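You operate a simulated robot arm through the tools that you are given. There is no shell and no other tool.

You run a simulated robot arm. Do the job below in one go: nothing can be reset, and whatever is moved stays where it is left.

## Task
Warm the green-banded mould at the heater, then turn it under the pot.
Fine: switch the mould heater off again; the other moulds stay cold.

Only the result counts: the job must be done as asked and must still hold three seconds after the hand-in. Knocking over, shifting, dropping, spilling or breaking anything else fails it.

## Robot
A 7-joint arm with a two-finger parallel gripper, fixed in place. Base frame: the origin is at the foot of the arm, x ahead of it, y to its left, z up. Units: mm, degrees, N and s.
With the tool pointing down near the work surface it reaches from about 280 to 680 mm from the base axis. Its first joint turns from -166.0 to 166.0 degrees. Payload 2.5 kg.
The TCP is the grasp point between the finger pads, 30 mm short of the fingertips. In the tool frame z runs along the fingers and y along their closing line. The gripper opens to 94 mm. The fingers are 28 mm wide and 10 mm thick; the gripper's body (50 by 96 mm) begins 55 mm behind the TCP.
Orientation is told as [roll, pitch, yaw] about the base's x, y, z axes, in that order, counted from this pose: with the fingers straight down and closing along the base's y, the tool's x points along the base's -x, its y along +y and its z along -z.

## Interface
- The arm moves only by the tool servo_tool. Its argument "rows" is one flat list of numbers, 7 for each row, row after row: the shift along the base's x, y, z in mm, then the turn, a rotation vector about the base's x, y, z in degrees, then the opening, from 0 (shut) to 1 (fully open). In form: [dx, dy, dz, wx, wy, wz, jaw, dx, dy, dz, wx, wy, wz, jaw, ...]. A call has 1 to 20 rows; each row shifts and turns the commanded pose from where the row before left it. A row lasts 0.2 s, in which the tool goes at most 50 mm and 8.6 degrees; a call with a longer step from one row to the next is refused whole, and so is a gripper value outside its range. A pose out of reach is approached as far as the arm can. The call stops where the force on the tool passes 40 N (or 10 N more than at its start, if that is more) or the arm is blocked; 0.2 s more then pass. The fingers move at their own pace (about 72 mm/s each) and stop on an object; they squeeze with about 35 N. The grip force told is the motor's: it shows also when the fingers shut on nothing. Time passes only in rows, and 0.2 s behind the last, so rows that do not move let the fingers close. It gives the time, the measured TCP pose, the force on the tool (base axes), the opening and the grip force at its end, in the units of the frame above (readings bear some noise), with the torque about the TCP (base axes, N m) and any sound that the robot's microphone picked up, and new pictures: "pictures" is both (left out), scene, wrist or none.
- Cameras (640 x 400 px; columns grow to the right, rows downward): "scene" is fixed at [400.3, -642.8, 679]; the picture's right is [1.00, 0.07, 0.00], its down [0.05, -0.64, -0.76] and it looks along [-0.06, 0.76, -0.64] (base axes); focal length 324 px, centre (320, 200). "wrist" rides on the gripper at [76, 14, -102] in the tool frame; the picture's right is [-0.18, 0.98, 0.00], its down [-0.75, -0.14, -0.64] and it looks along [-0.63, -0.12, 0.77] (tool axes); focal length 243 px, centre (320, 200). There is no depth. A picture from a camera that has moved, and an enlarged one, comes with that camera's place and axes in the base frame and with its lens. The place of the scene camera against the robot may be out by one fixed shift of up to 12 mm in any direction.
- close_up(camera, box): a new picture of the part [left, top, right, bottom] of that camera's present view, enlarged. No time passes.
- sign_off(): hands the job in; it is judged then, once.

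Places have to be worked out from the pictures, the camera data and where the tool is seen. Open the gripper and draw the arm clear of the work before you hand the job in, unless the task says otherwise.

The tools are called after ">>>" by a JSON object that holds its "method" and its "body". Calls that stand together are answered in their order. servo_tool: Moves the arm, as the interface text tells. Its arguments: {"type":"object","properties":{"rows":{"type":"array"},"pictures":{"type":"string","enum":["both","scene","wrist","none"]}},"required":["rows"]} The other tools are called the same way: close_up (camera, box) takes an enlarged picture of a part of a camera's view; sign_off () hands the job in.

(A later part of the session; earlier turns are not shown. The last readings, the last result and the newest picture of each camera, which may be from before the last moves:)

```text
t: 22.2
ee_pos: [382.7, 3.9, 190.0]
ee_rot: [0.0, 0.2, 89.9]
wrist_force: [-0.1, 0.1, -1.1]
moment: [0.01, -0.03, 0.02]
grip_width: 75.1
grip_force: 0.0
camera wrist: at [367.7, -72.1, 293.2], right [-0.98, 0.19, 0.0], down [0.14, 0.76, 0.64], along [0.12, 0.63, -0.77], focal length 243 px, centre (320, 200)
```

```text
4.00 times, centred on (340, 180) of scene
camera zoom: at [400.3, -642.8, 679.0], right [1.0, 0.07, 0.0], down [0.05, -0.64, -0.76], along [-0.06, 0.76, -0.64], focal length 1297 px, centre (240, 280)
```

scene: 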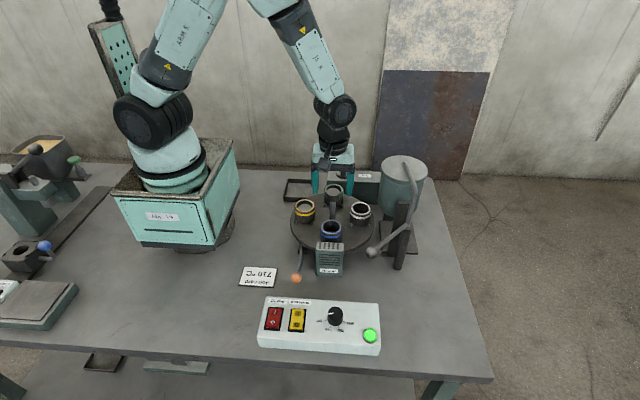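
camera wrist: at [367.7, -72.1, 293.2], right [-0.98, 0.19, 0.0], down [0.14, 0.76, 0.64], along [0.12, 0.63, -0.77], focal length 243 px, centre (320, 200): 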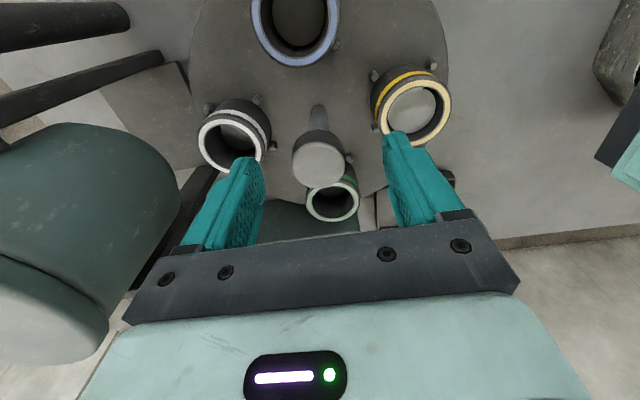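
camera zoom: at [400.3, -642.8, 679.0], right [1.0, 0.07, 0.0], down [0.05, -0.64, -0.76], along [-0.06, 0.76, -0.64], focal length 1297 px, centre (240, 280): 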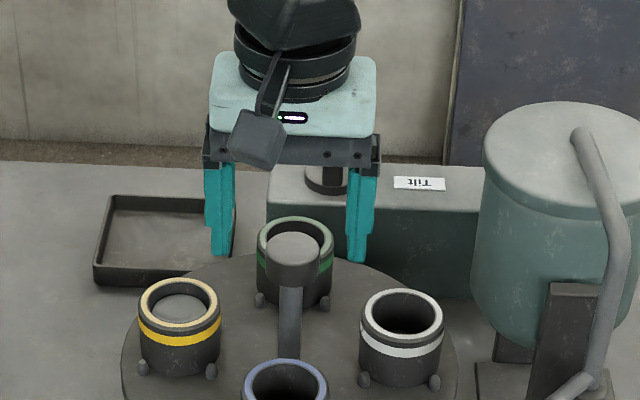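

Two wrist views agree that the cap top is at z ≈ 160, centred at (384, 8.4) with a diameter of about 35 mm. The mould tops are near z ≈ 100. I'll centre over it, descend to z = 150 (fingertips at 120) and close.

>>> {"method": "servo_tool", "body": {"rows": [1.5, 4.5, 0, 0, 0, 0, 0.8, 0, 0, -20, 0, 0, 0, 0.8, 0, 0, -20, 0, 0, 0, 0.8, 0, 0, 0, 0, 0, 0, 0.5, 0, 0, 0, 0, 0, 0, 0, 0, 0, 0, 0, 0, 0, 0, 0, 0, 0, 0, 0, 0, 0]}}

>>> {"method": "close_up", "body": {"camera": "wrist", "box": [180, 60, 460, 235]}}

```text
t: 23.8
ee_pos: [384.5, 8.3, 150.9]
ee_rot: [-0.2, 0.1, 89.8]
wrist_force: [25.9, 0.2, -19.2]
moment: [-0.15, -0.06, 0.01]
grip_width: 35.7
grip_force: 44.5
camera wrist: at [369.8, -67.6, 253.9], right [-0.98, 0.19, 0.0], down [0.14, 0.75, 0.64], along [0.12, 0.63, -0.77], focal length 243 px, centre (320, 200)
```

scene: 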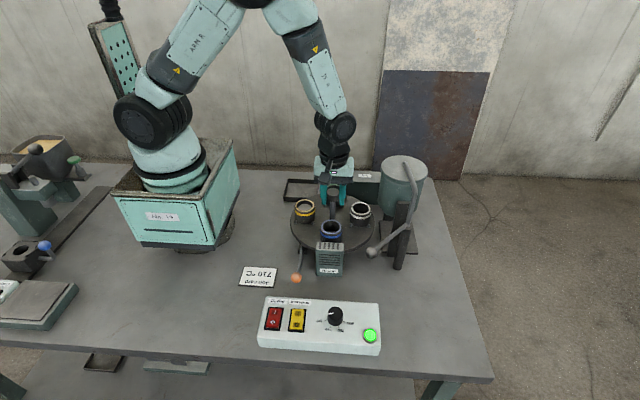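
wrist: 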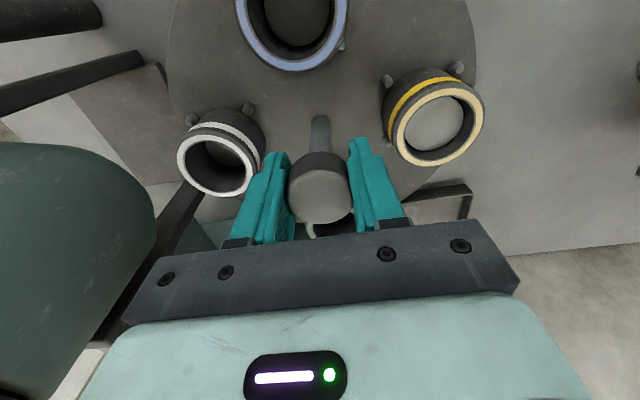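

```text
2.29 times, centred on (320, 148) of wrist
camera zoom: at [369.8, -67.6, 253.9], right [-0.98, 0.19, 0.0], down [0.14, 0.75, 0.64], along [0.12, 0.63, -0.77], focal length 555 px, centre (320, 320)
```

zoom: 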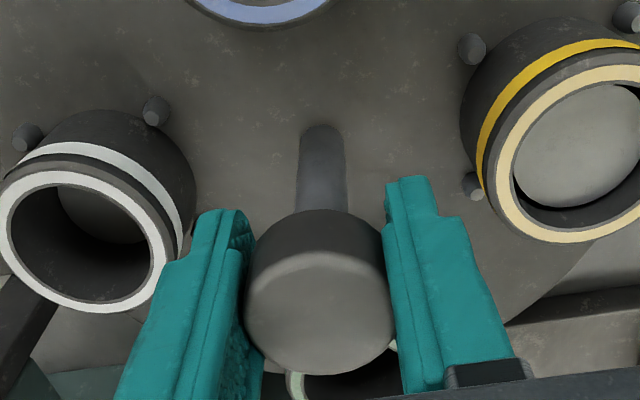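

Gripped at 35.7 mm, with about 26 N of side preload in x and -19 N in z. I'll trim the position slightly to relieve these before trying a small turn.

>>> {"method": "servo_tool", "body": {"rows": [1, 0, -0.6, 0, 0, 0, 0, 0, 0, 0, 0, 0, 0, 0], "pictures": "none"}}

```text
t: 24.4
ee_pos: [384.6, 8.1, 150.4]
ee_rot: [-0.1, 0.2, 89.7]
wrist_force: [15.9, -2.3, 13.9]
moment: [1.0, -0.27, -0.15]
grip_width: 35.6
grip_force: 45.3
```

The side force dropped as expected. I'll trim a little more, then turn 10° clockwise and watch the torque.

>>> {"method": "servo_tool", "body": {"rows": [1.4, 0, 0.2, 0, 0, 0, 0, 0, 0, 0, 0, 0, -3, 0, 0, 0, 0, 0, 0, -4, 0, 0, 0, 0, 0, 0, -4, 0]}}

>>> {"method": "close_up", "body": {"camera": "scene", "box": [260, 180, 380, 290]}}

```text
t: 25.4
ee_pos: [385.0, 8.3, 149.9]
ee_rot: [0.1, 0.2, 78.9]
wrist_force: [3.9, 9.3, 0.7]
moment: [-0.25, -0.05, 0.79]
grip_width: 35.1
grip_force: 44.9
camera wrist: at [356.2, -62.7, 252.7], right [-0.93, 0.37, 0.0], down [0.29, 0.71, 0.64], along [0.23, 0.59, -0.77], focal length 243 px, centre (320, 200)
```

scene: 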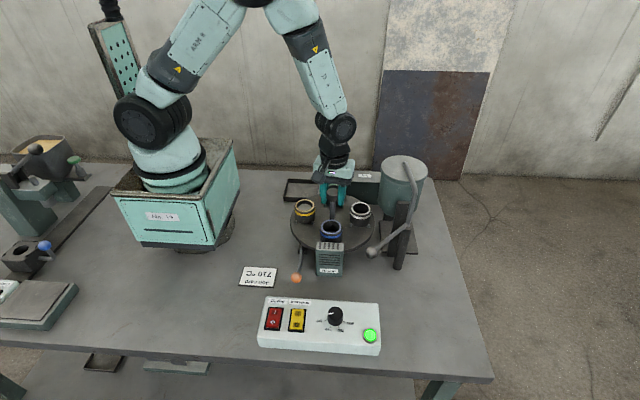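
wrist: 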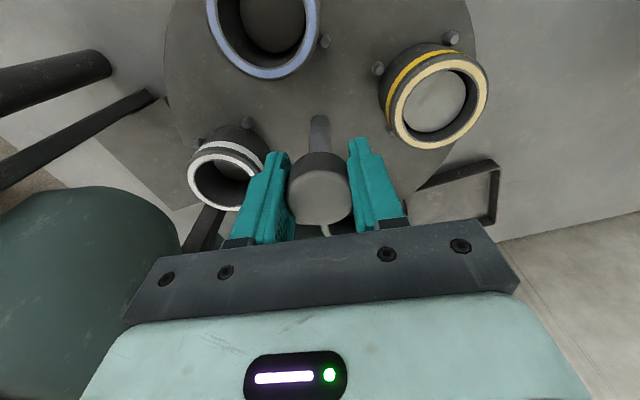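

```text
3.64 times, centred on (320, 235) of scene
camera zoom: at [400.3, -642.8, 679.0], right [1.0, 0.07, 0.0], down [0.05, -0.64, -0.76], along [-0.06, 0.76, -0.64], focal length 1179 px, centre (320, 73)
```

zoom: 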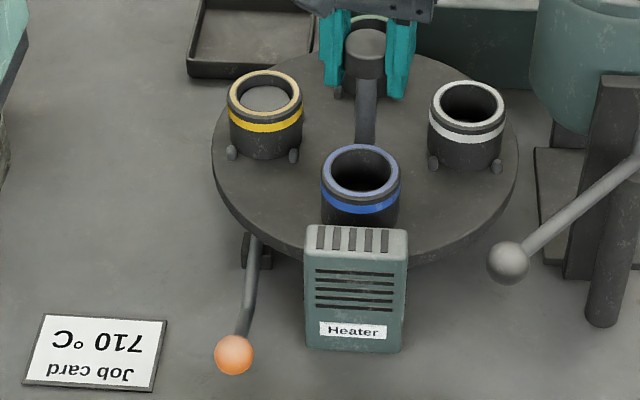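

Torque is about 0.8 N·m, and the disc hasn't turned clockwise; the fingers slipped round the cap. It may be one-way, so I'll try the other direction before changing anything.

>>> {"method": "servo_tool", "body": {"rows": [0, 0, 0, 0, 0, 4, 0, 0, 0, 0, 0, 0, 5, 0, 0, 0, 0, 0, 0, 5, 0, 0, 0, 0, 0, 0, 5, 0, 0, 0, 0, 0, 0, 5, 0]}}

>>> {"method": "close_up", "body": {"camera": "scene", "box": [260, 180, 380, 290]}}

```text
t: 26.6
ee_pos: [385.3, 8.0, 149.6]
ee_rot: [0.2, 0.2, 103.0]
wrist_force: [-10.3, 19.6, 6.7]
moment: [0.16, 0.11, -0.69]
grip_width: 35.5
grip_force: 45.7
camera wrist: at [388.5, -68.7, 253.1], right [-1.0, -0.04, 0.0], down [-0.03, 0.77, 0.64], along [-0.03, 0.64, -0.77], focal length 243 px, centre (320, 200)
```

scene: 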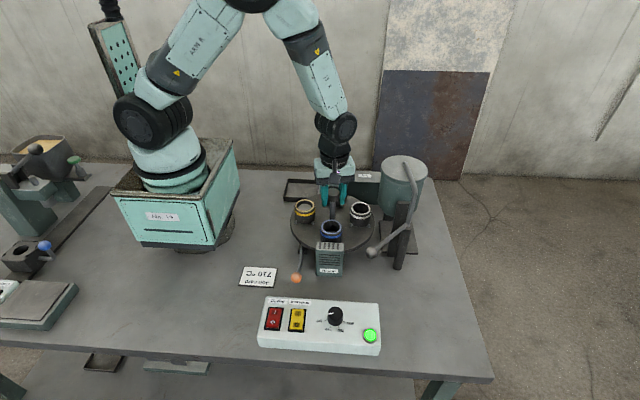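
wrist: 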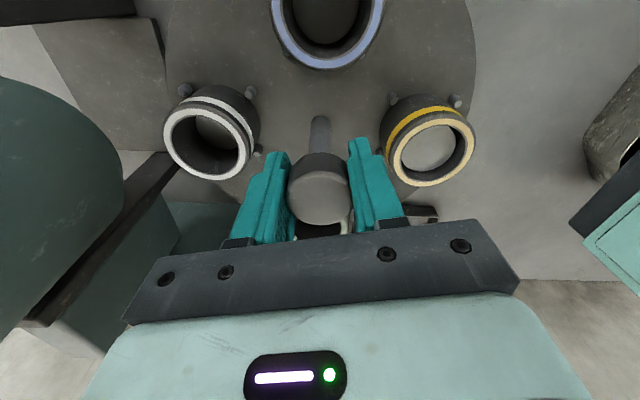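

```text
3.64 times, centred on (320, 235) of scene
camera zoom: at [400.3, -642.8, 679.0], right [1.0, 0.07, 0.0], down [0.05, -0.64, -0.76], along [-0.06, 0.76, -0.64], focal length 1179 px, centre (320, 73)
```

zoom: 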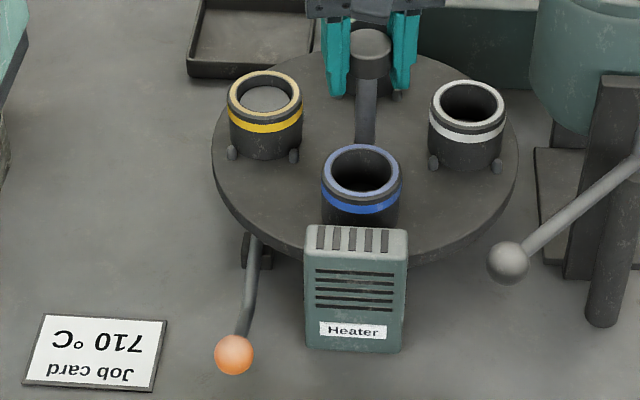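

The disc doesn't move either way with ~0.75 N·m, so it is probably locked with the lever down (or driven by the lever's return stroke). I'll release the cap and go back to raise the lever.

>>> {"method": "servo_tool", "body": {"rows": [0, 0, 0, 0, 0, 0, 0.6, 0, 0, 0, 0, 0, 0, 0.8, 0, 0, 30, 0, 0, 0, 0.8, 0, 0, 40, 0, 0, 0, 0.8, 0, 0, 40, 0, 0, -6.5, 0.6, -13, -32, 0, 0, 0, -6.5, 0.6, -13, -32, 0, 0, 0, 0, 0.6, -13, -32, 0, 0, 0, 0, 0.6, -13, -32, 0, 0, 0, 0, 0.6, -13, -32, 0, 0, 0, 0, 0.6, -11, -32, 0, 0, 0, 0, 0.6, 0, 0, -40, 0, 0, 0, 0.6]}}

```text
t: 29.2
ee_pos: [310.3, -184.0, 219.2]
ee_rot: [0.0, 0.2, 90.0]
wrist_force: [0.8, 0.4, 0.2]
moment: [-0.06, 0.0, -0.01]
grip_width: 56.2
grip_force: 0.0
camera wrist: at [295.4, -259.9, 322.7], right [-0.98, 0.19, 0.0], down [0.14, 0.76, 0.64], along [0.12, 0.63, -0.77], focal length 243 px, centre (320, 200)
```

scene: 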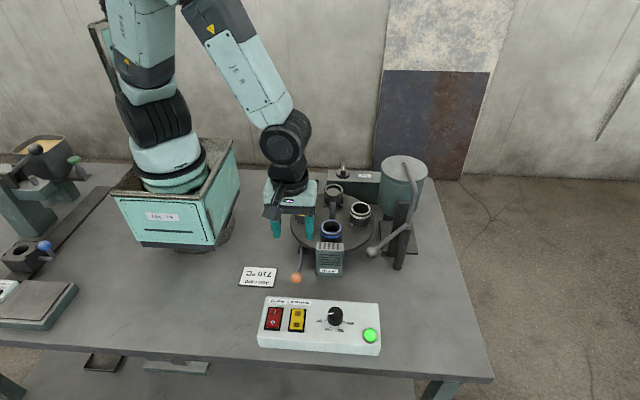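
wrist: 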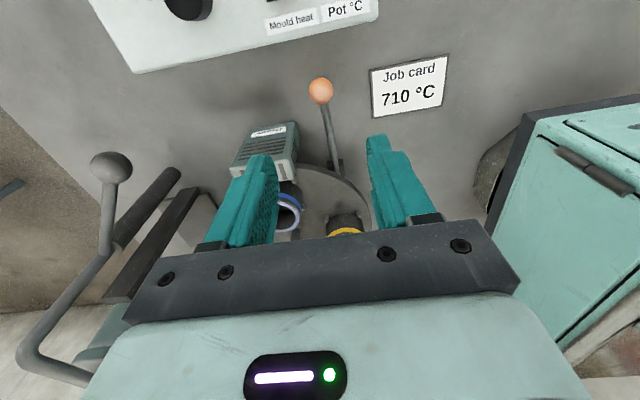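

The knob sits at (310, -184, 43). I'll descend, grip it and raise it back along its arc.

>>> {"method": "servo_tool", "body": {"rows": [0, 0, -40, 0, 0, 0, 0.6, 0, 0, -40, 0, 0, 0, 0.6, 0, 0, -40, 0, 0, 0, 0.6, 0, 0, -30, 0, 0, 0, 0.6, 0, 0, -20, 0, 0, 0, 0.6, 0, 0, -4, 0, 0, 0, 0.4, 0, 0, 0, 0, 0, 0, 0, 0, 0, 0, 0, 0, 0, 0], "pictures": "none"}}

>>> {"method": "servo_tool", "body": {"rows": [0, 0.3, 3, 0, 0, 0, 0, 0, 0.3, 3, 0, 0, 0, 0, 0, 0.5, 3, 0, 0, 0, 0], "pictures": "none"}}

```text
t: 31.0
ee_pos: [309.0, -185.8, 45.4]
ee_rot: [0.2, 0.2, 89.8]
wrist_force: [-7.0, 0.4, -6.3]
moment: [-0.73, -0.08, -0.1]
grip_width: 25.3
grip_force: 45.2
```

```text
t: 31.8
ee_pos: [309.2, -183.3, 53.6]
ee_rot: [0.2, 0.1, 89.7]
wrist_force: [-13.5, 3.6, -12.3]
moment: [-1.23, -0.02, -0.01]
grip_width: 25.0
grip_force: 45.0
```

The lever lifts easily. I'll keep following the fitted arc (pivot at about y = -67, z = 38, radius 118) up to the top.

>>> {"method": "servo_tool", "body": {"rows": [-0.5, 0.8, 5, 0, 0, 0, 0, 0, 1, 5, 0, 0, 0, 0, 0, 1.3, 5, 0, 0, 0, 0, 0, 1.5, 5, 0, 0, 0, 0, 0, 1.8, 5, 0, 0, 0, 0, 0, 1.6, 4, 0, 0, 0, 0, 0, 1.8, 4, 0, 0, 0, 0]}}

>>> {"method": "close_up", "body": {"camera": "scene", "box": [260, 180, 380, 290]}}

```text
t: 33.4
ee_pos: [308.8, -174.2, 88.7]
ee_rot: [0.1, 0.3, 89.7]
wrist_force: [-16.3, 9.6, -13.9]
moment: [-1.22, -0.04, 0.0]
grip_width: 25.4
grip_force: 44.9
camera wrist: at [294.3, -248.8, 191.1], right [-0.98, 0.19, 0.0], down [0.14, 0.76, 0.64], along [0.12, 0.63, -0.77], focal length 243 px, centre (320, 200)
```

scene: 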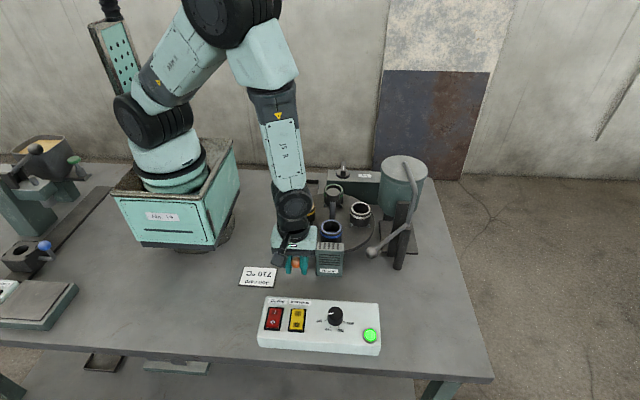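
wrist: 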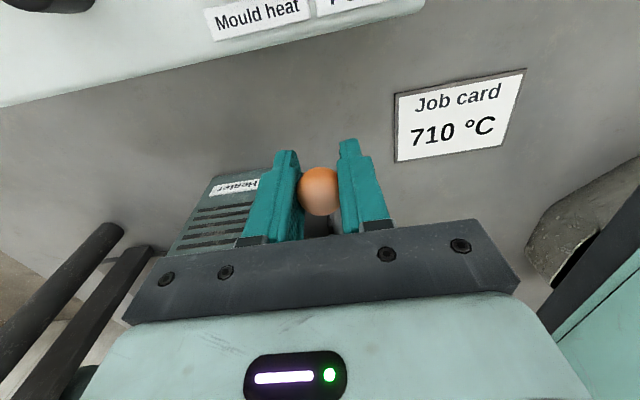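

```text
3.64 times, centred on (320, 235) of scene
camera zoom: at [400.3, -642.8, 679.0], right [1.0, 0.07, 0.0], down [0.05, -0.64, -0.76], along [-0.06, 0.76, -0.64], focal length 1179 px, centre (320, 73)
```

zoom: 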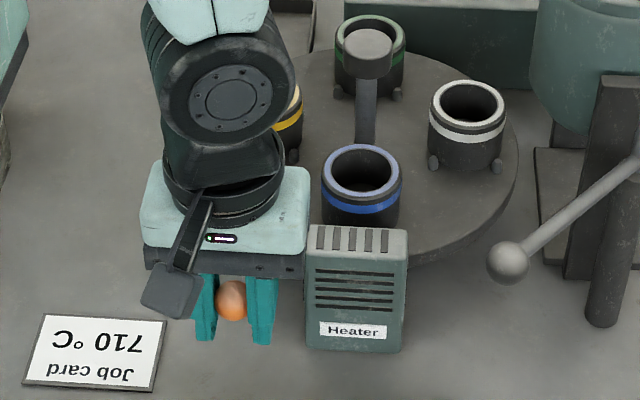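

The disc still hasn't moved. I'll finish raising the lever to its top stop, release it, and then test the disc in this state too.

>>> {"method": "servo_tool", "body": {"rows": [-1, 1.6, 3, 0, 0, 0, 0, 0, 1.8, 3, 0, 0, 0, 0, 0, 0, 0, 0, 0, 0, 0], "pictures": "none"}}

>>> {"method": "servo_tool", "body": {"rows": [0, 0, 0, 0, 0, 0, 0.3, 0, 0, 0, 0, 0, 0, 0.6, 0, 0, 40, 0, 0, 0, 0.7, 0, 0, 45, 0, 0, 0, 0.8, 0, 0, 45, 0, 0, 0, 0.8, 0, 0, 40, 0, 0, 0, 0.8]}}

>>> {"method": "close_up", "body": {"camera": "scene", "box": [260, 180, 380, 290]}}

```text
t: 34.2
ee_pos: [307.8, -171.9, 94.1]
ee_rot: [0.0, 0.4, 89.8]
wrist_force: [-3.8, -11.8, -35.3]
moment: [-0.07, -0.04, 0.01]
grip_width: 25.3
grip_force: 45.0
```

```text
t: 35.6
ee_pos: [308.0, -170.1, 265.1]
ee_rot: [0.1, 0.2, 89.9]
wrist_force: [-0.1, 0.0, -0.4]
moment: [0.02, -0.01, -0.02]
grip_width: 75.2
grip_force: 0.2
camera wrist: at [293.3, -245.2, 367.4], right [-0.98, 0.19, 0.0], down [0.14, 0.76, 0.64], along [0.12, 0.63, -0.77], focal length 243 px, centre (320, 200)
```

scene: 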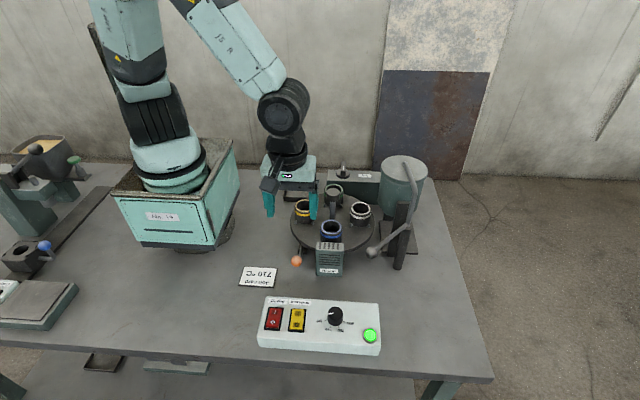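
wrist: 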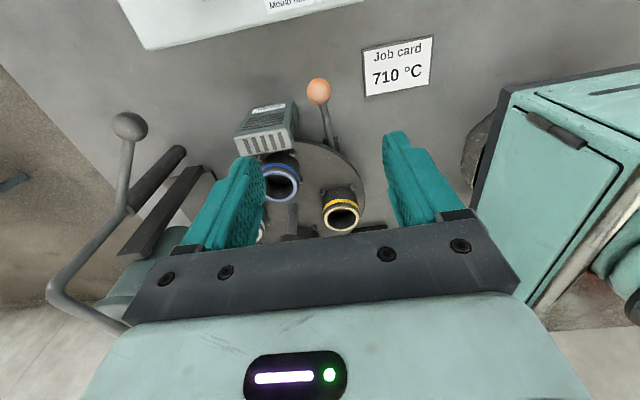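

```text
3.64 times, centred on (320, 235) of scene
camera zoom: at [400.3, -642.8, 679.0], right [1.0, 0.07, 0.0], down [0.05, -0.64, -0.76], along [-0.06, 0.76, -0.64], focal length 1179 px, centre (320, 73)
```

zoom: 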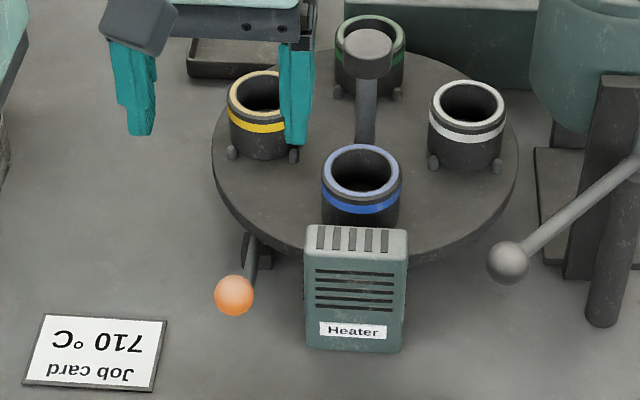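

The lever is back up. Now I'll test turning the cap in this state: move over, grip at (386.2, 8.3, 150) and turn a little.

>>> {"method": "servo_tool", "body": {"rows": [13, 30, 0, 0, 0, 0, 0.8, 13, 30, 0, 0, 0, 0, 0.8, 13, 30, 0, 0, 0, 0, 0.8, 13, 30, 0, 0, 0, 0, 0.8, 13, 30, 0, 0, 0, 0, 0.8, 12.5, 28.3, 0, 0, 0, 0, 0.8, 0, 0, -40, 0, 0, 0, 0.8, 0, 0, -40, 0, 0, 0, 0.8, 0, 0, -35, 0, 0, 0, 0.8, 0, 0, 0, 0, 0, 0, 0.5, 0, 0, 0, 0, 0, 0, 0, 0, 0, 0, 0, 0, 0, 0, 0, 0, 0, 0, 0, 0, 0], "pictures": "none"}}

>>> {"method": "servo_tool", "body": {"rows": [0, 0, 0, 0, 0, -4, 0, 0, 0, 0, 0, 0, -4, 0, 0, 0, 0, 0, 0, -4, 0]}}

>>> {"method": "close_up", "body": {"camera": "scene", "box": [260, 180, 380, 290]}}

```text
t: 38.4
ee_pos: [384.5, 7.5, 148.8]
ee_rot: [0.2, 0.2, 89.9]
wrist_force: [-15.9, 2.8, -3.3]
moment: [-0.81, 0.01, 0.06]
grip_width: 35.7
grip_force: 44.9
```

```text
t: 39.2
ee_pos: [384.2, 8.2, 148.7]
ee_rot: [0.2, 0.2, 77.9]
wrist_force: [-24.7, 6.6, -2.9]
moment: [0.78, 0.11, 0.03]
grip_width: 35.8
grip_force: 44.9
camera wrist: at [355.0, -62.3, 252.1], right [-0.92, 0.39, 0.0], down [0.3, 0.71, 0.64], along [0.24, 0.59, -0.77], focal length 243 px, centre (320, 200)
```

scene: 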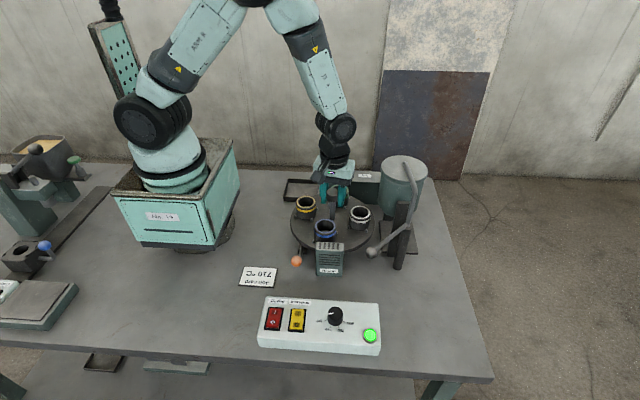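
wrist: 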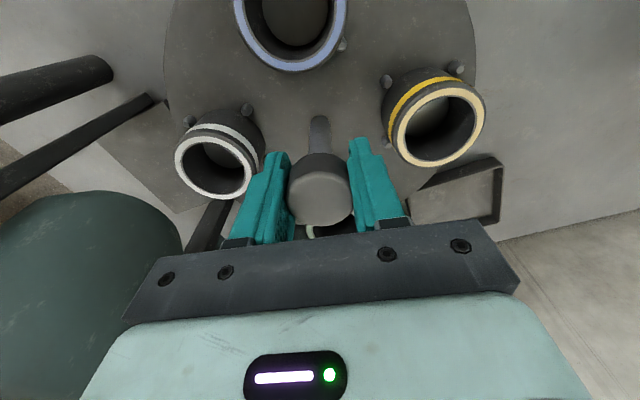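

```text
3.64 times, centred on (320, 235) of scene
camera zoom: at [400.3, -642.8, 679.0], right [1.0, 0.07, 0.0], down [0.05, -0.64, -0.76], along [-0.06, 0.76, -0.64], focal length 1179 px, centre (320, 73)
```

zoom: 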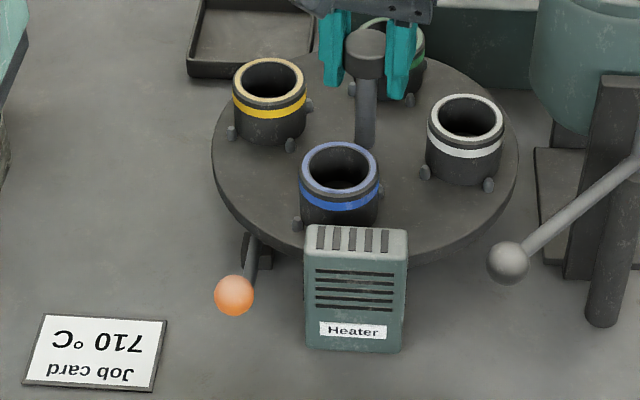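

With the lever up, the disc turned freely about 12° clockwise (torque near zero), so lever down is the clamp. I'll relieve the side force and continue clockwise in stages towards 180°.

>>> {"method": "servo_tool", "body": {"rows": [-1.8, 0.4, 0, 0, 0, 0, 0, 0, 0, 0, 0, 0, -7, 0, 0, 0, 0, 0, 0, -7, 0, 0, 0, 0, 0, 0, -7, 0, 0, 0, 0, 0, 0, -7, 0, 0, 0, 0, 0, 0, -7, 0, 0, 0, 0, 0, 0, -7, 0, 0, 0, 0, 0, 0, -7, 0, 0, 0, 0, 0, 0, -7, 0, 0, 0, 0, 0, 0, -7, 0, 0, 0, 0, 0, 0, -7, 0, 0, 0, 0, 0, 0, -8, 0]}}

>>> {"method": "close_up", "body": {"camera": "scene", "box": [260, 180, 380, 290]}}

```text
t: 41.8
ee_pos: [383.5, 10.1, 149.4]
ee_rot: [0.1, 0.2, -0.2]
wrist_force: [-18.7, 24.9, -3.0]
moment: [0.1, 0.22, 0.08]
grip_width: 35.7
grip_force: 44.7
camera wrist: at [307.7, 24.6, 252.4], right [0.19, 0.98, 0.0], down [0.76, -0.14, 0.64], along [0.63, -0.12, -0.77], focal length 243 px, centre (320, 200)
```

scene: 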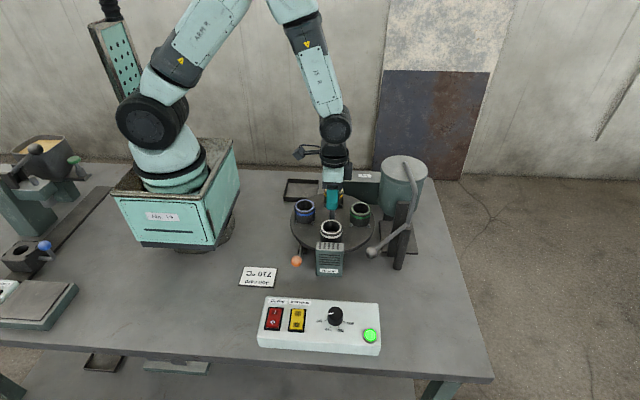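
wrist: 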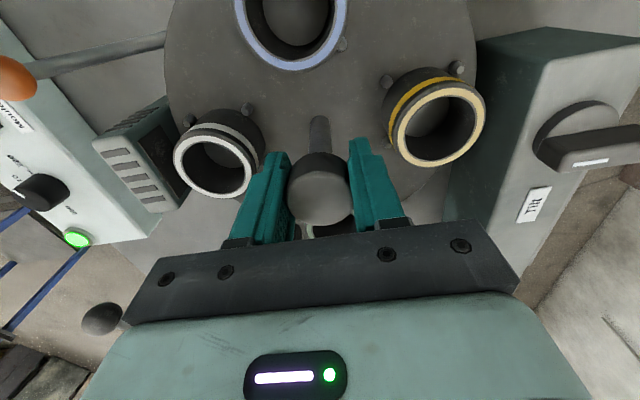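

```text
3.64 times, centred on (320, 235) of scene
camera zoom: at [400.3, -642.8, 679.0], right [1.0, 0.07, 0.0], down [0.05, -0.64, -0.76], along [-0.06, 0.76, -0.64], focal length 1179 px, centre (320, 73)
```

zoom: 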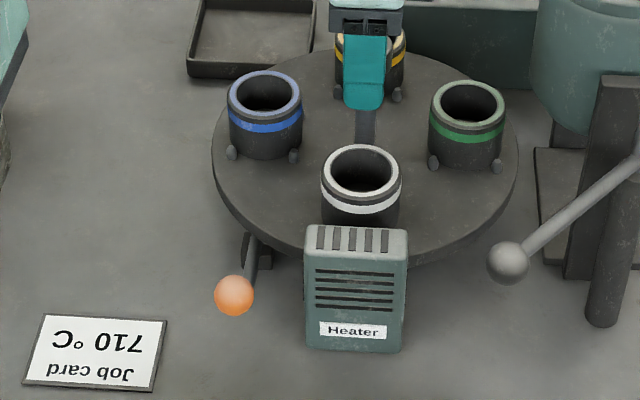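

The disc turned exactly 90°: white is at the heater and green is at +x. I'll relieve the side load and turn another 90° clockwise to bring green to the heater.

>>> {"method": "servo_tool", "body": {"rows": [-1.2, 2, 0, 0, 0, 0, 0, 0, 0, 0, 0, 0, -7, 0, 0, 0, 0, 0, 0, -7.5, 0, 0, 0, 0, 0, 0, -7.5, 0, 0, 0, 0, 0, 0, -7.5, 0, 0, 0, 0, 0, 0, -7.5, 0, 0, 0, 0, 0, 0, -7.5, 0, 0, 0, 0, 0, 0, -7.5, 0, 0, 0, 0, 0, 0, -7.5, 0, 0, 0, 0, 0, 0, -7.5, 0, 0, 0, 0, 0, 0, -7.5, 0, 0, 0, 0, 0, 0, -7.5, 0, 0, 0, 0, 0, 0, -8, 0]}}

>>> {"method": "close_up", "body": {"camera": "scene", "box": [260, 180, 380, 290]}}

```text
t: 44.5
ee_pos: [384.8, 11.1, 149.4]
ee_rot: [0.3, 0.2, -85.4]
wrist_force: [2.6, -0.4, -5.2]
moment: [0.31, 0.0, -0.06]
grip_width: 35.6
grip_force: 44.3
stopped in row 13: the force on the tool passed its limit at 43 N (the readings are from after the stop); the commanded pose is now the measured one
camera wrist: at [392.1, 88.3, 252.4], right [0.99, -0.1, 0.01], down [-0.08, -0.76, 0.64], along [-0.06, -0.64, -0.77], focal length 243 px, centre (320, 200)
```

scene: 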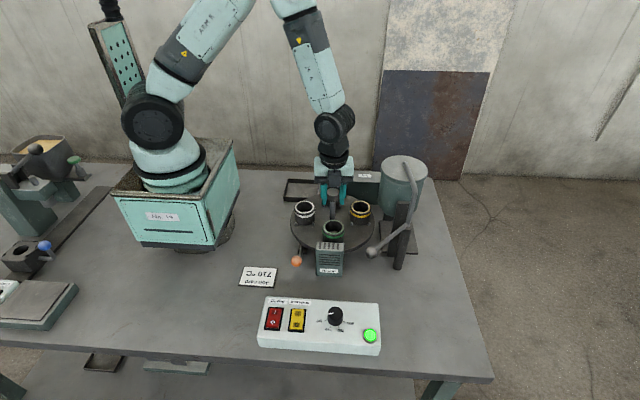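
wrist: 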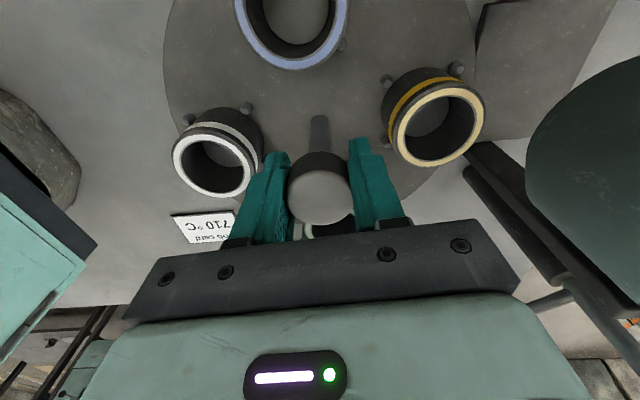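

```text
3.64 times, centred on (320, 235) of scene
camera zoom: at [400.3, -642.8, 679.0], right [1.0, 0.07, 0.0], down [0.05, -0.64, -0.76], along [-0.06, 0.76, -0.64], focal length 1179 px, centre (320, 73)
```

zoom: 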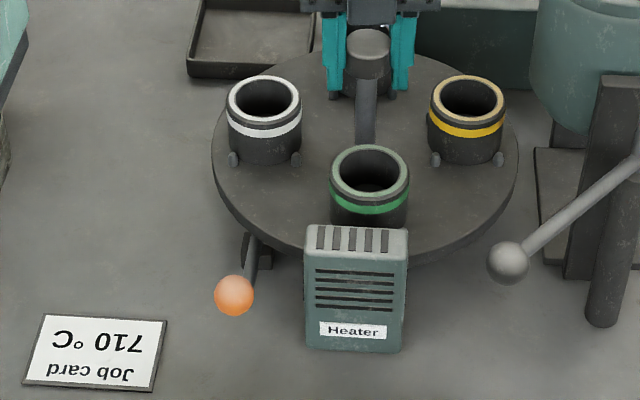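

The side load tripped the limit with about 4.6° left; green is nearly at the heater. I'll finish the turn with a small re-centring.

>>> {"method": "servo_tool", "body": {"rows": [0, -0.7, 0, 0, 0, -2.3, 0, 0, -0.7, 0, 0, 0, -2.4, 0, 0, 0, 0, 0, 0, 0, 0], "pictures": "none"}}

>>> {"method": "close_up", "body": {"camera": "scene", "box": [260, 180, 380, 290]}}

>>> {"method": "close_up", "body": {"camera": "wrist", "box": [0, 0, 640, 400]}}

```text
t: 45.3
ee_pos: [384.7, 10.6, 149.2]
ee_rot: [0.3, 0.4, -90.1]
wrist_force: [6.3, 14.0, -12.6]
moment: [-0.69, -0.2, 0.05]
grip_width: 35.8
grip_force: 44.9
```

```text
3.64 times, centred on (320, 235) of scene
camera zoom: at [400.3, -642.8, 679.0], right [1.0, 0.07, 0.0], down [0.05, -0.64, -0.76], along [-0.06, 0.76, -0.64], focal length 1179 px, centre (320, 73)
```

zoom: 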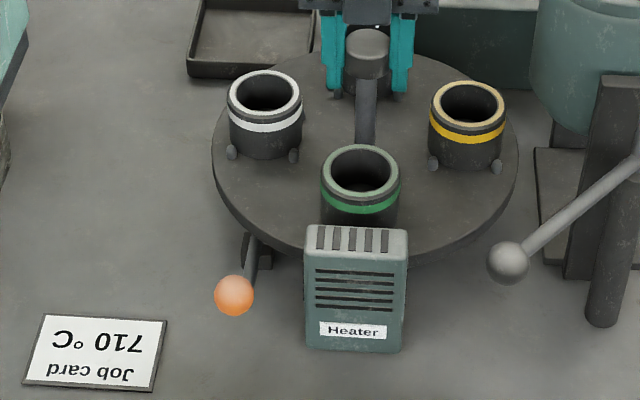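

```text
1.00 times, centred on (320, 200) of wrist (not enlarged: the box is as wide or as high as the picture)
camera zoom: at [398.4, 87.3, 252.6], right [0.98, -0.18, 0.0], down [-0.15, -0.76, 0.64], along [-0.11, -0.63, -0.77], focal length 243 px, centre (320, 200)
```

zoom: 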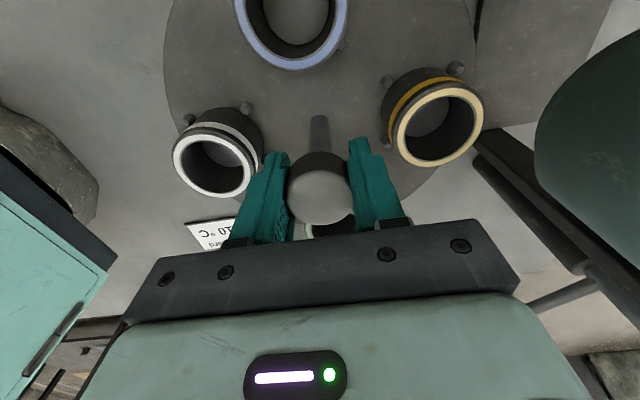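

Green now sits exactly at the heater position. I'll release the cap, rise clear, and travel to above the "I" end of the yellow rocker at about (324, -278), closing the fingers on the way.

>>> {"method": "servo_tool", "body": {"rows": [0, 0, 0, 0, 0, 0, 0.5, 0, 0, 0, 0, 0, 0, 0.8, 0, 0, 40, 0, 0, 0, 0.8, 0, 0, 45, 0, 0, 0, 0.8, 0, 0, 30, 0, 0, 0, 0.8, -5.5, -26.2, 0, 0, 0, 8.2, 0.8, -5.5, -26.2, 0, 0, 0, 8.2, 0.4, -5.5, -26.2, 0, 0, 0, 8.2, 0, -5.5, -26.2, 0, 0, 0, 8.2, 0, -5.5, -26.2, 0, 0, 0, 8.2, 0, -5.5, -26.2, 0, 0, 0, 8.2, 0, -5.5, -26.2, 0, 0, 0, 8.2, 0, -5.5, -26.2, 0, 0, 0, 8.2, 0, -5.5, -26.2, 0, 0, 0, 8.2, 0, -5.5, -26.2, 0, 0, 0, 8.2, 0, -5.5, -26.2, 0, 0, 0, 8.1, 0, 0, 0, -40, 0, 0, 0, 0, 0, 0, -40, 0, 0, 0, 0]}}

>>> {"method": "close_up", "body": {"camera": "scene", "box": [255, 180, 400, 290]}}

```text
t: 49.1
ee_pos: [323.4, -279.1, 184.1]
ee_rot: [0.3, 0.1, 0.1]
wrist_force: [-0.3, -0.1, -0.6]
moment: [0.0, 0.0, 0.01]
grip_width: 0.0
grip_force: 32.6
camera wrist: at [247.7, -264.4, 287.9], right [0.18, 0.98, 0.0], down [0.76, -0.14, 0.64], along [0.63, -0.11, -0.77], focal length 243 px, centre (320, 200)
```

scene: 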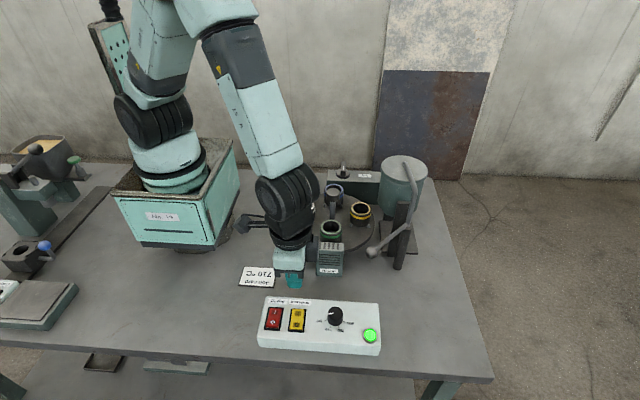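
wrist: 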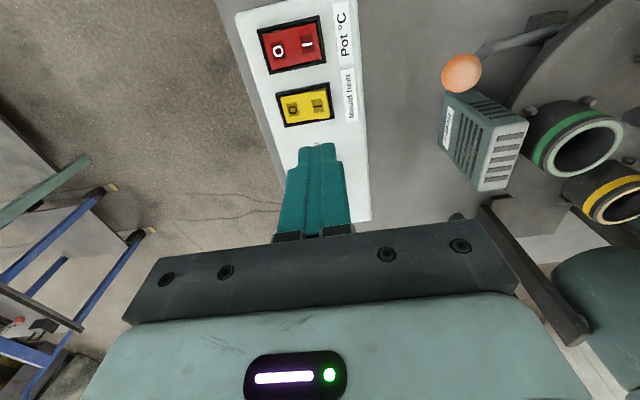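

```text
3.64 times, centred on (328, 235) of scene
camera zoom: at [400.3, -642.8, 679.0], right [1.0, 0.07, 0.0], down [0.05, -0.64, -0.76], along [-0.06, 0.76, -0.64], focal length 1179 px, centre (293, 73)
```

zoom: 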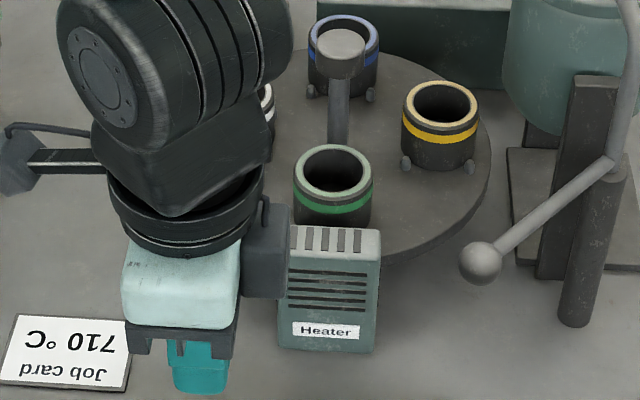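

The rocker's "I" pad is directly below at (323.5, -279.7), and the turntable still shows green at the heater. I'll descend quickly to just above it, then press in small steps.

>>> {"method": "servo_tool", "body": {"rows": [0, 0, -40, 0, 0, 0, 0, 0, 0, -36, 0, 0, 0, 0, 0, 0, 0, 0, 0, 0, 0], "pictures": "none"}}

>>> {"method": "close_up", "body": {"camera": "scene", "box": [255, 265, 345, 345]}}

```text
t: 49.9
ee_pos: [324.8, -279.1, 107.6]
ee_rot: [0.4, 0.2, 0.1]
wrist_force: [-1.0, -0.4, 0.0]
moment: [-0.02, -0.03, -0.01]
grip_width: 0.0
grip_force: 33.4
```

```text
5.00 times, centred on (300, 305) of scene
camera zoom: at [400.3, -642.8, 679.0], right [1.0, 0.07, 0.0], down [0.05, -0.64, -0.76], along [-0.06, 0.76, -0.64], focal length 1621 px, centre (420, -325)
```

zoom: 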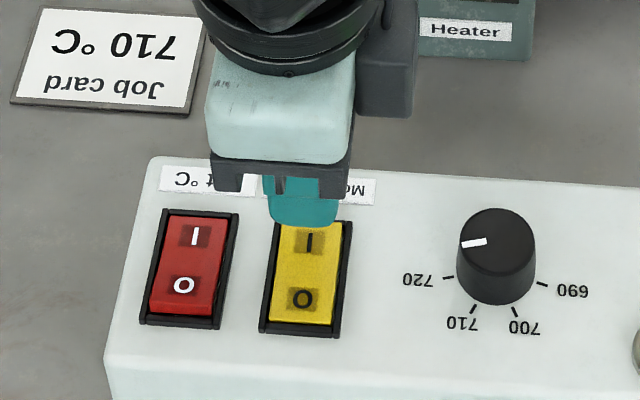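

The fingertips are above the "I" end with only about 20 mm to go. Pressing down in small steps.

>>> {"method": "servo_tool", "body": {"rows": [0, 0, -6, 0, 0, 0, 0, 0, 0, -4, 0, 0, 0, 0, 0, 0, -3, 0, 0, 0, 0, 0, 0, -3, 0, 0, 0, 0, 0, 0, -2, 0, 0, 0, 0, 0, 0, -2, 0, 0, 0, 0, 0, 0, -2, 0, 0, 0, 0, 0, 0, -2, 0, 0, 0, 0, 0, 0, -2, 0, 0, 0, 0]}}

>>> {"method": "close_up", "body": {"camera": "scene", "box": [255, 265, 345, 345]}}

```text
t: 51.9
ee_pos: [323.6, -278.2, 83.2]
ee_rot: [0.3, 0.2, 0.0]
wrist_force: [-3.6, 4.5, 16.8]
moment: [-0.01, 0.05, -0.01]
grip_width: 0.0
grip_force: 33.0
camera wrist: at [247.9, -264.2, 186.3], right [0.18, 0.98, 0.01], down [0.76, -0.14, 0.64], along [0.63, -0.11, -0.77], focal length 243 px, centre (320, 200)
```

scene: 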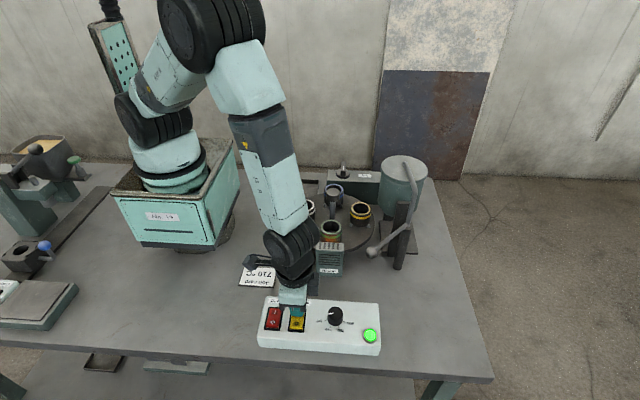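
wrist: 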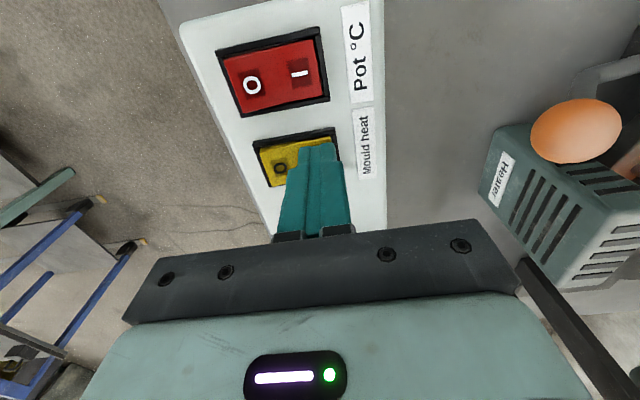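

```text
5.00 times, centred on (300, 305) of scene
camera zoom: at [400.3, -642.8, 679.0], right [1.0, 0.07, 0.0], down [0.05, -0.64, -0.76], along [-0.06, 0.76, -0.64], focal length 1621 px, centre (420, -325)
```

zoom: 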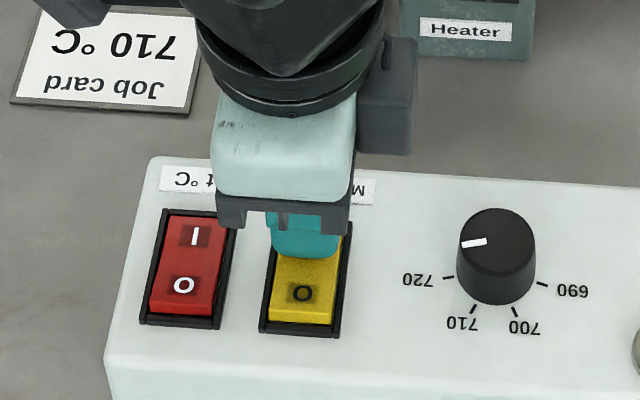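

The "O" end appears to have come up a bit. I'll check the heater/mould and the rocker close up.

>>> {"method": "close_up", "body": {"camera": "scene", "box": [290, 190, 380, 290]}}

>>> {"method": "close_up", "body": {"camera": "wrist", "box": [200, 20, 400, 200]}}

>>> {"method": "close_up", "body": {"camera": "scene", "box": [255, 290, 385, 360]}}

```text
4.00 times, centred on (335, 240) of scene
camera zoom: at [400.3, -642.8, 679.0], right [1.0, 0.07, 0.0], down [0.05, -0.64, -0.76], along [-0.06, 0.76, -0.64], focal length 1297 px, centre (260, 40)
```

zoom: 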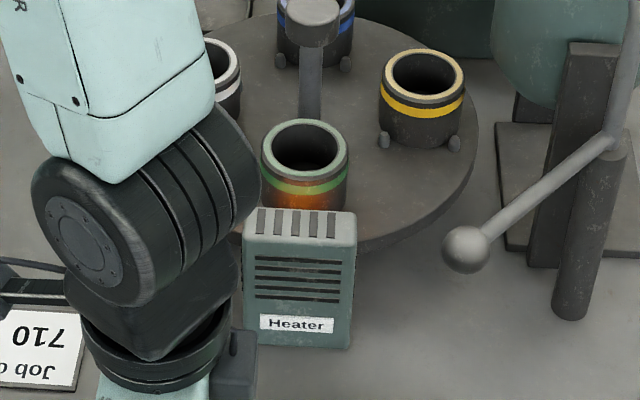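

```text
2.22 times, centred on (300, 110) of wrist
camera zoom: at [247.9, -264.2, 186.3], right [0.18, 0.98, 0.01], down [0.76, -0.14, 0.64], along [0.63, -0.11, -0.77], focal length 539 px, centre (364, 400)
```

zoom: 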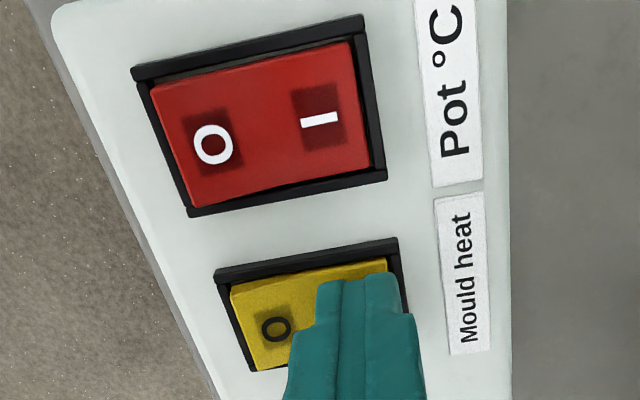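

```text
4.92 times, centred on (320, 325) of scene
camera zoom: at [400.3, -642.8, 679.0], right [1.0, 0.07, 0.0], down [0.05, -0.64, -0.76], along [-0.06, 0.76, -0.64], focal length 1596 px, centre (320, -415)
```

zoom: 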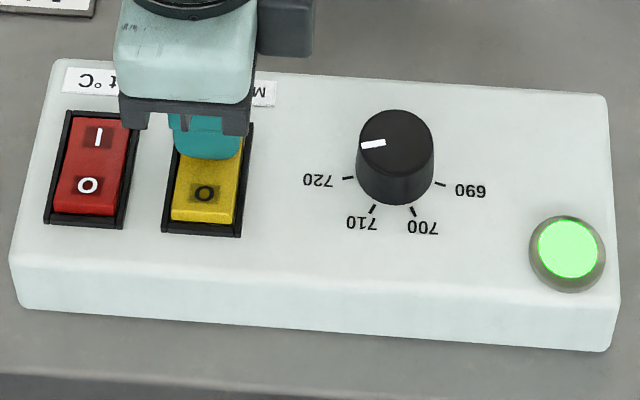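

The rocker is on: an orange glow shows on the green mould at the heater. I'll lift off and hover above the "O" end, ready to switch off, while watching the mould.

>>> {"method": "servo_tool", "body": {"rows": [0, 0, 20, 0, 0, 0, 0, 0, -13, 5, 0, 0, 0, 0, 0, -13, 0, 0, 0, 0, 0, 0, 0, 0, 0, 0, 0, 0]}}

>>> {"method": "close_up", "body": {"camera": "scene", "box": [290, 190, 380, 290]}}

>>> {"method": "close_up", "body": {"camera": "wrist", "box": [200, 20, 400, 200]}}

```text
t: 52.9
ee_pos: [324.4, -304.4, 106.8]
ee_rot: [0.2, 0.2, -0.1]
wrist_force: [0.1, -0.2, 0.3]
moment: [0.0, -0.03, 0.0]
grip_width: 0.1
grip_force: 33.0
camera wrist: at [248.2, -290.3, 210.7], right [0.18, 0.98, 0.0], down [0.76, -0.14, 0.64], along [0.63, -0.11, -0.77], focal length 243 px, centre (320, 200)
```

scene: 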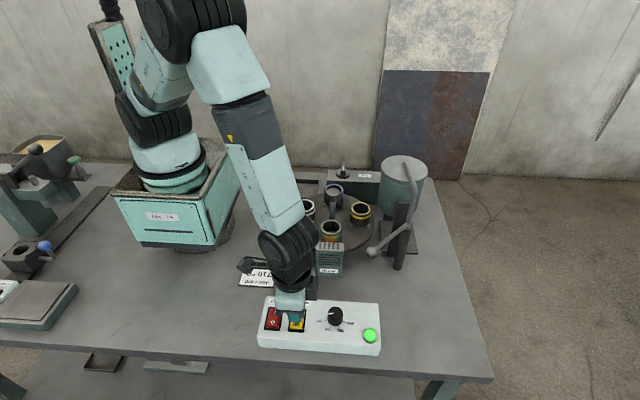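
wrist: 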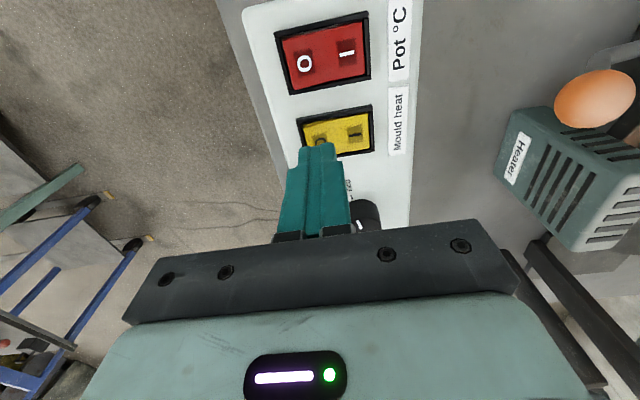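

```text
4.00 times, centred on (335, 240) of scene
camera zoom: at [400.3, -642.8, 679.0], right [1.0, 0.07, 0.0], down [0.05, -0.64, -0.76], along [-0.06, 0.76, -0.64], focal length 1297 px, centre (260, 40)
```

zoom: 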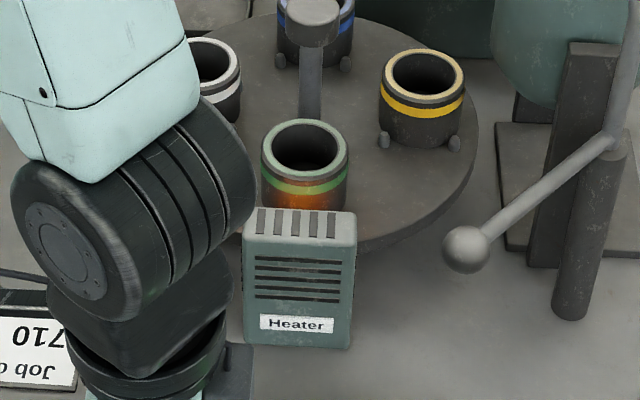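

```text
2.22 times, centred on (300, 110) of wrist
camera zoom: at [248.2, -290.3, 210.7], right [0.18, 0.98, 0.0], down [0.76, -0.14, 0.64], along [0.63, -0.11, -0.77], focal length 539 px, centre (364, 400)
```

zoom: 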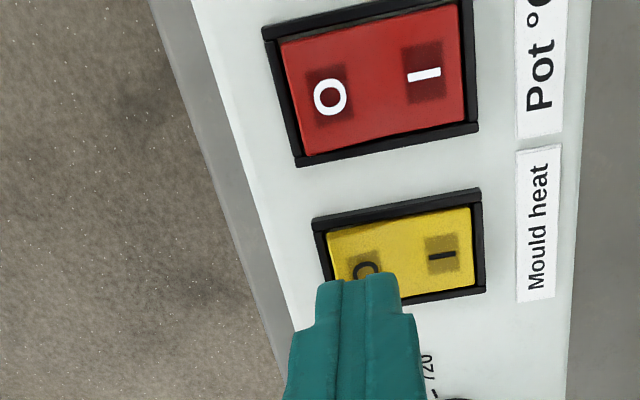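

The heater element glows with the switch on. I'll hold here for 3 s and look for a change in the mould itself.

>>> {"method": "servo_tool", "body": {"rows": [0, 0, 0, 0, 0, 0, 0, 0, 0, 0, 0, 0, 0, 0, 0, 0, 0, 0, 0, 0, 0, 0, 0, 0, 0, 0, 0, 0, 0, 0, 0, 0, 0, 0, 0, 0, 0, 0, 0, 0, 0, 0, 0, 0, 0, 0, 0, 0, 0, 0, 0, 0, 0, 0, 0, 0, 0, 0, 0, 0, 0, 0, 0, 0, 0, 0, 0, 0, 0, 0, 0, 0, 0, 0, 0, 0, 0, 0, 0, 0, 0, 0, 0, 0, 0, 0, 0, 0, 0, 0, 0, 0, 0, 0, 0, 0, 0, 0, 0, 0, 0, 0, 0, 0, 0], "pictures": "none"}}

>>> {"method": "close_up", "body": {"camera": "scene", "box": [290, 190, 380, 290]}}

```text
t: 56.1
ee_pos: [324.0, -304.7, 106.6]
ee_rot: [0.3, 0.2, -0.1]
wrist_force: [0.3, 0.0, 0.2]
moment: [-0.01, 0.0, 0.03]
grip_width: 0.1
grip_force: 33.1
```

```text
4.00 times, centred on (335, 240) of scene
camera zoom: at [400.3, -642.8, 679.0], right [1.0, 0.07, 0.0], down [0.05, -0.64, -0.76], along [-0.06, 0.76, -0.64], focal length 1297 px, centre (260, 40)
```

zoom: 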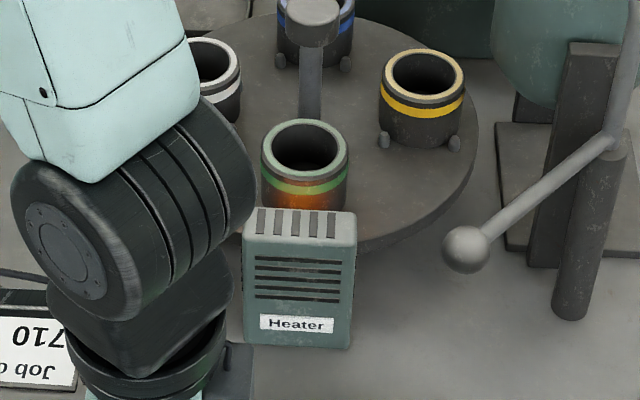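

Still just the glow from the heater, with no change in the mould's colour after about 5 s. I'll wait longer and compare.

>>> {"method": "servo_tool", "body": {"rows": [0, 0, 0, 0, 0, 0, 0, 0, 0, 0, 0, 0, 0, 0, 0, 0, 0, 0, 0, 0, 0, 0, 0, 0, 0, 0, 0, 0, 0, 0, 0, 0, 0, 0, 0, 0, 0, 0, 0, 0, 0, 0, 0, 0, 0, 0, 0, 0, 0, 0, 0, 0, 0, 0, 0, 0, 0, 0, 0, 0, 0, 0, 0, 0, 0, 0, 0, 0, 0, 0, 0, 0, 0, 0, 0, 0, 0, 0, 0, 0, 0, 0, 0, 0, 0, 0, 0, 0, 0, 0, 0, 0, 0, 0, 0, 0, 0, 0, 0, 0, 0, 0, 0, 0, 0, 0, 0, 0, 0, 0, 0, 0, 0, 0, 0, 0, 0, 0, 0, 0, 0, 0, 0, 0, 0, 0, 0, 0, 0, 0, 0, 0, 0, 0, 0, 0, 0, 0, 0, 0], "pictures": "none"}}

>>> {"method": "close_up", "body": {"camera": "scene", "box": [290, 190, 380, 290]}}

>>> {"method": "close_up", "body": {"camera": "wrist", "box": [0, 0, 640, 400]}}

```text
t: 60.3
ee_pos: [324.5, -303.8, 107.8]
ee_rot: [0.4, 0.3, 0.0]
wrist_force: [0.1, 0.2, 0.1]
moment: [0.05, -0.01, 0.01]
grip_width: 0.0
grip_force: 33.8
```

```text
4.00 times, centred on (335, 240) of scene
camera zoom: at [400.3, -642.8, 679.0], right [1.0, 0.07, 0.0], down [0.05, -0.64, -0.76], along [-0.06, 0.76, -0.64], focal length 1297 px, centre (260, 40)
```

zoom: 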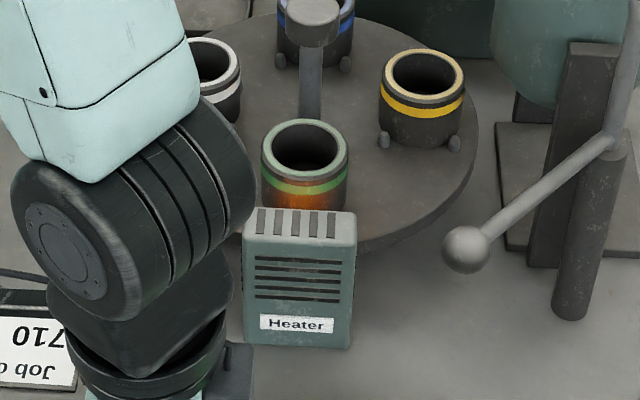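

```text
1.00 times, centred on (320, 200) of wrist (not enlarged: the box is as wide or as high as the picture)
camera zoom: at [248.2, -290.1, 210.6], right [0.18, 0.98, 0.0], down [0.76, -0.14, 0.64], along [0.63, -0.11, -0.77], focal length 243 px, centre (320, 200)
```

zoom: 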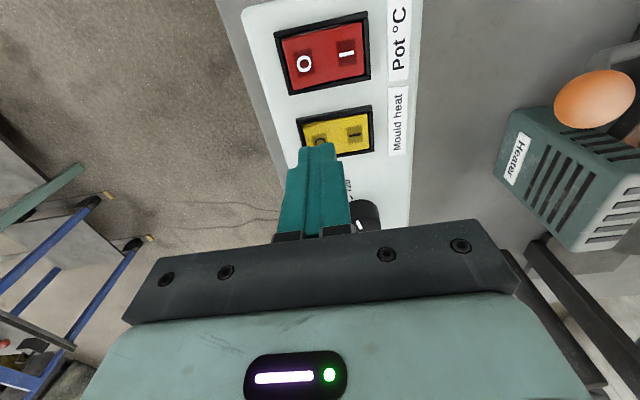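

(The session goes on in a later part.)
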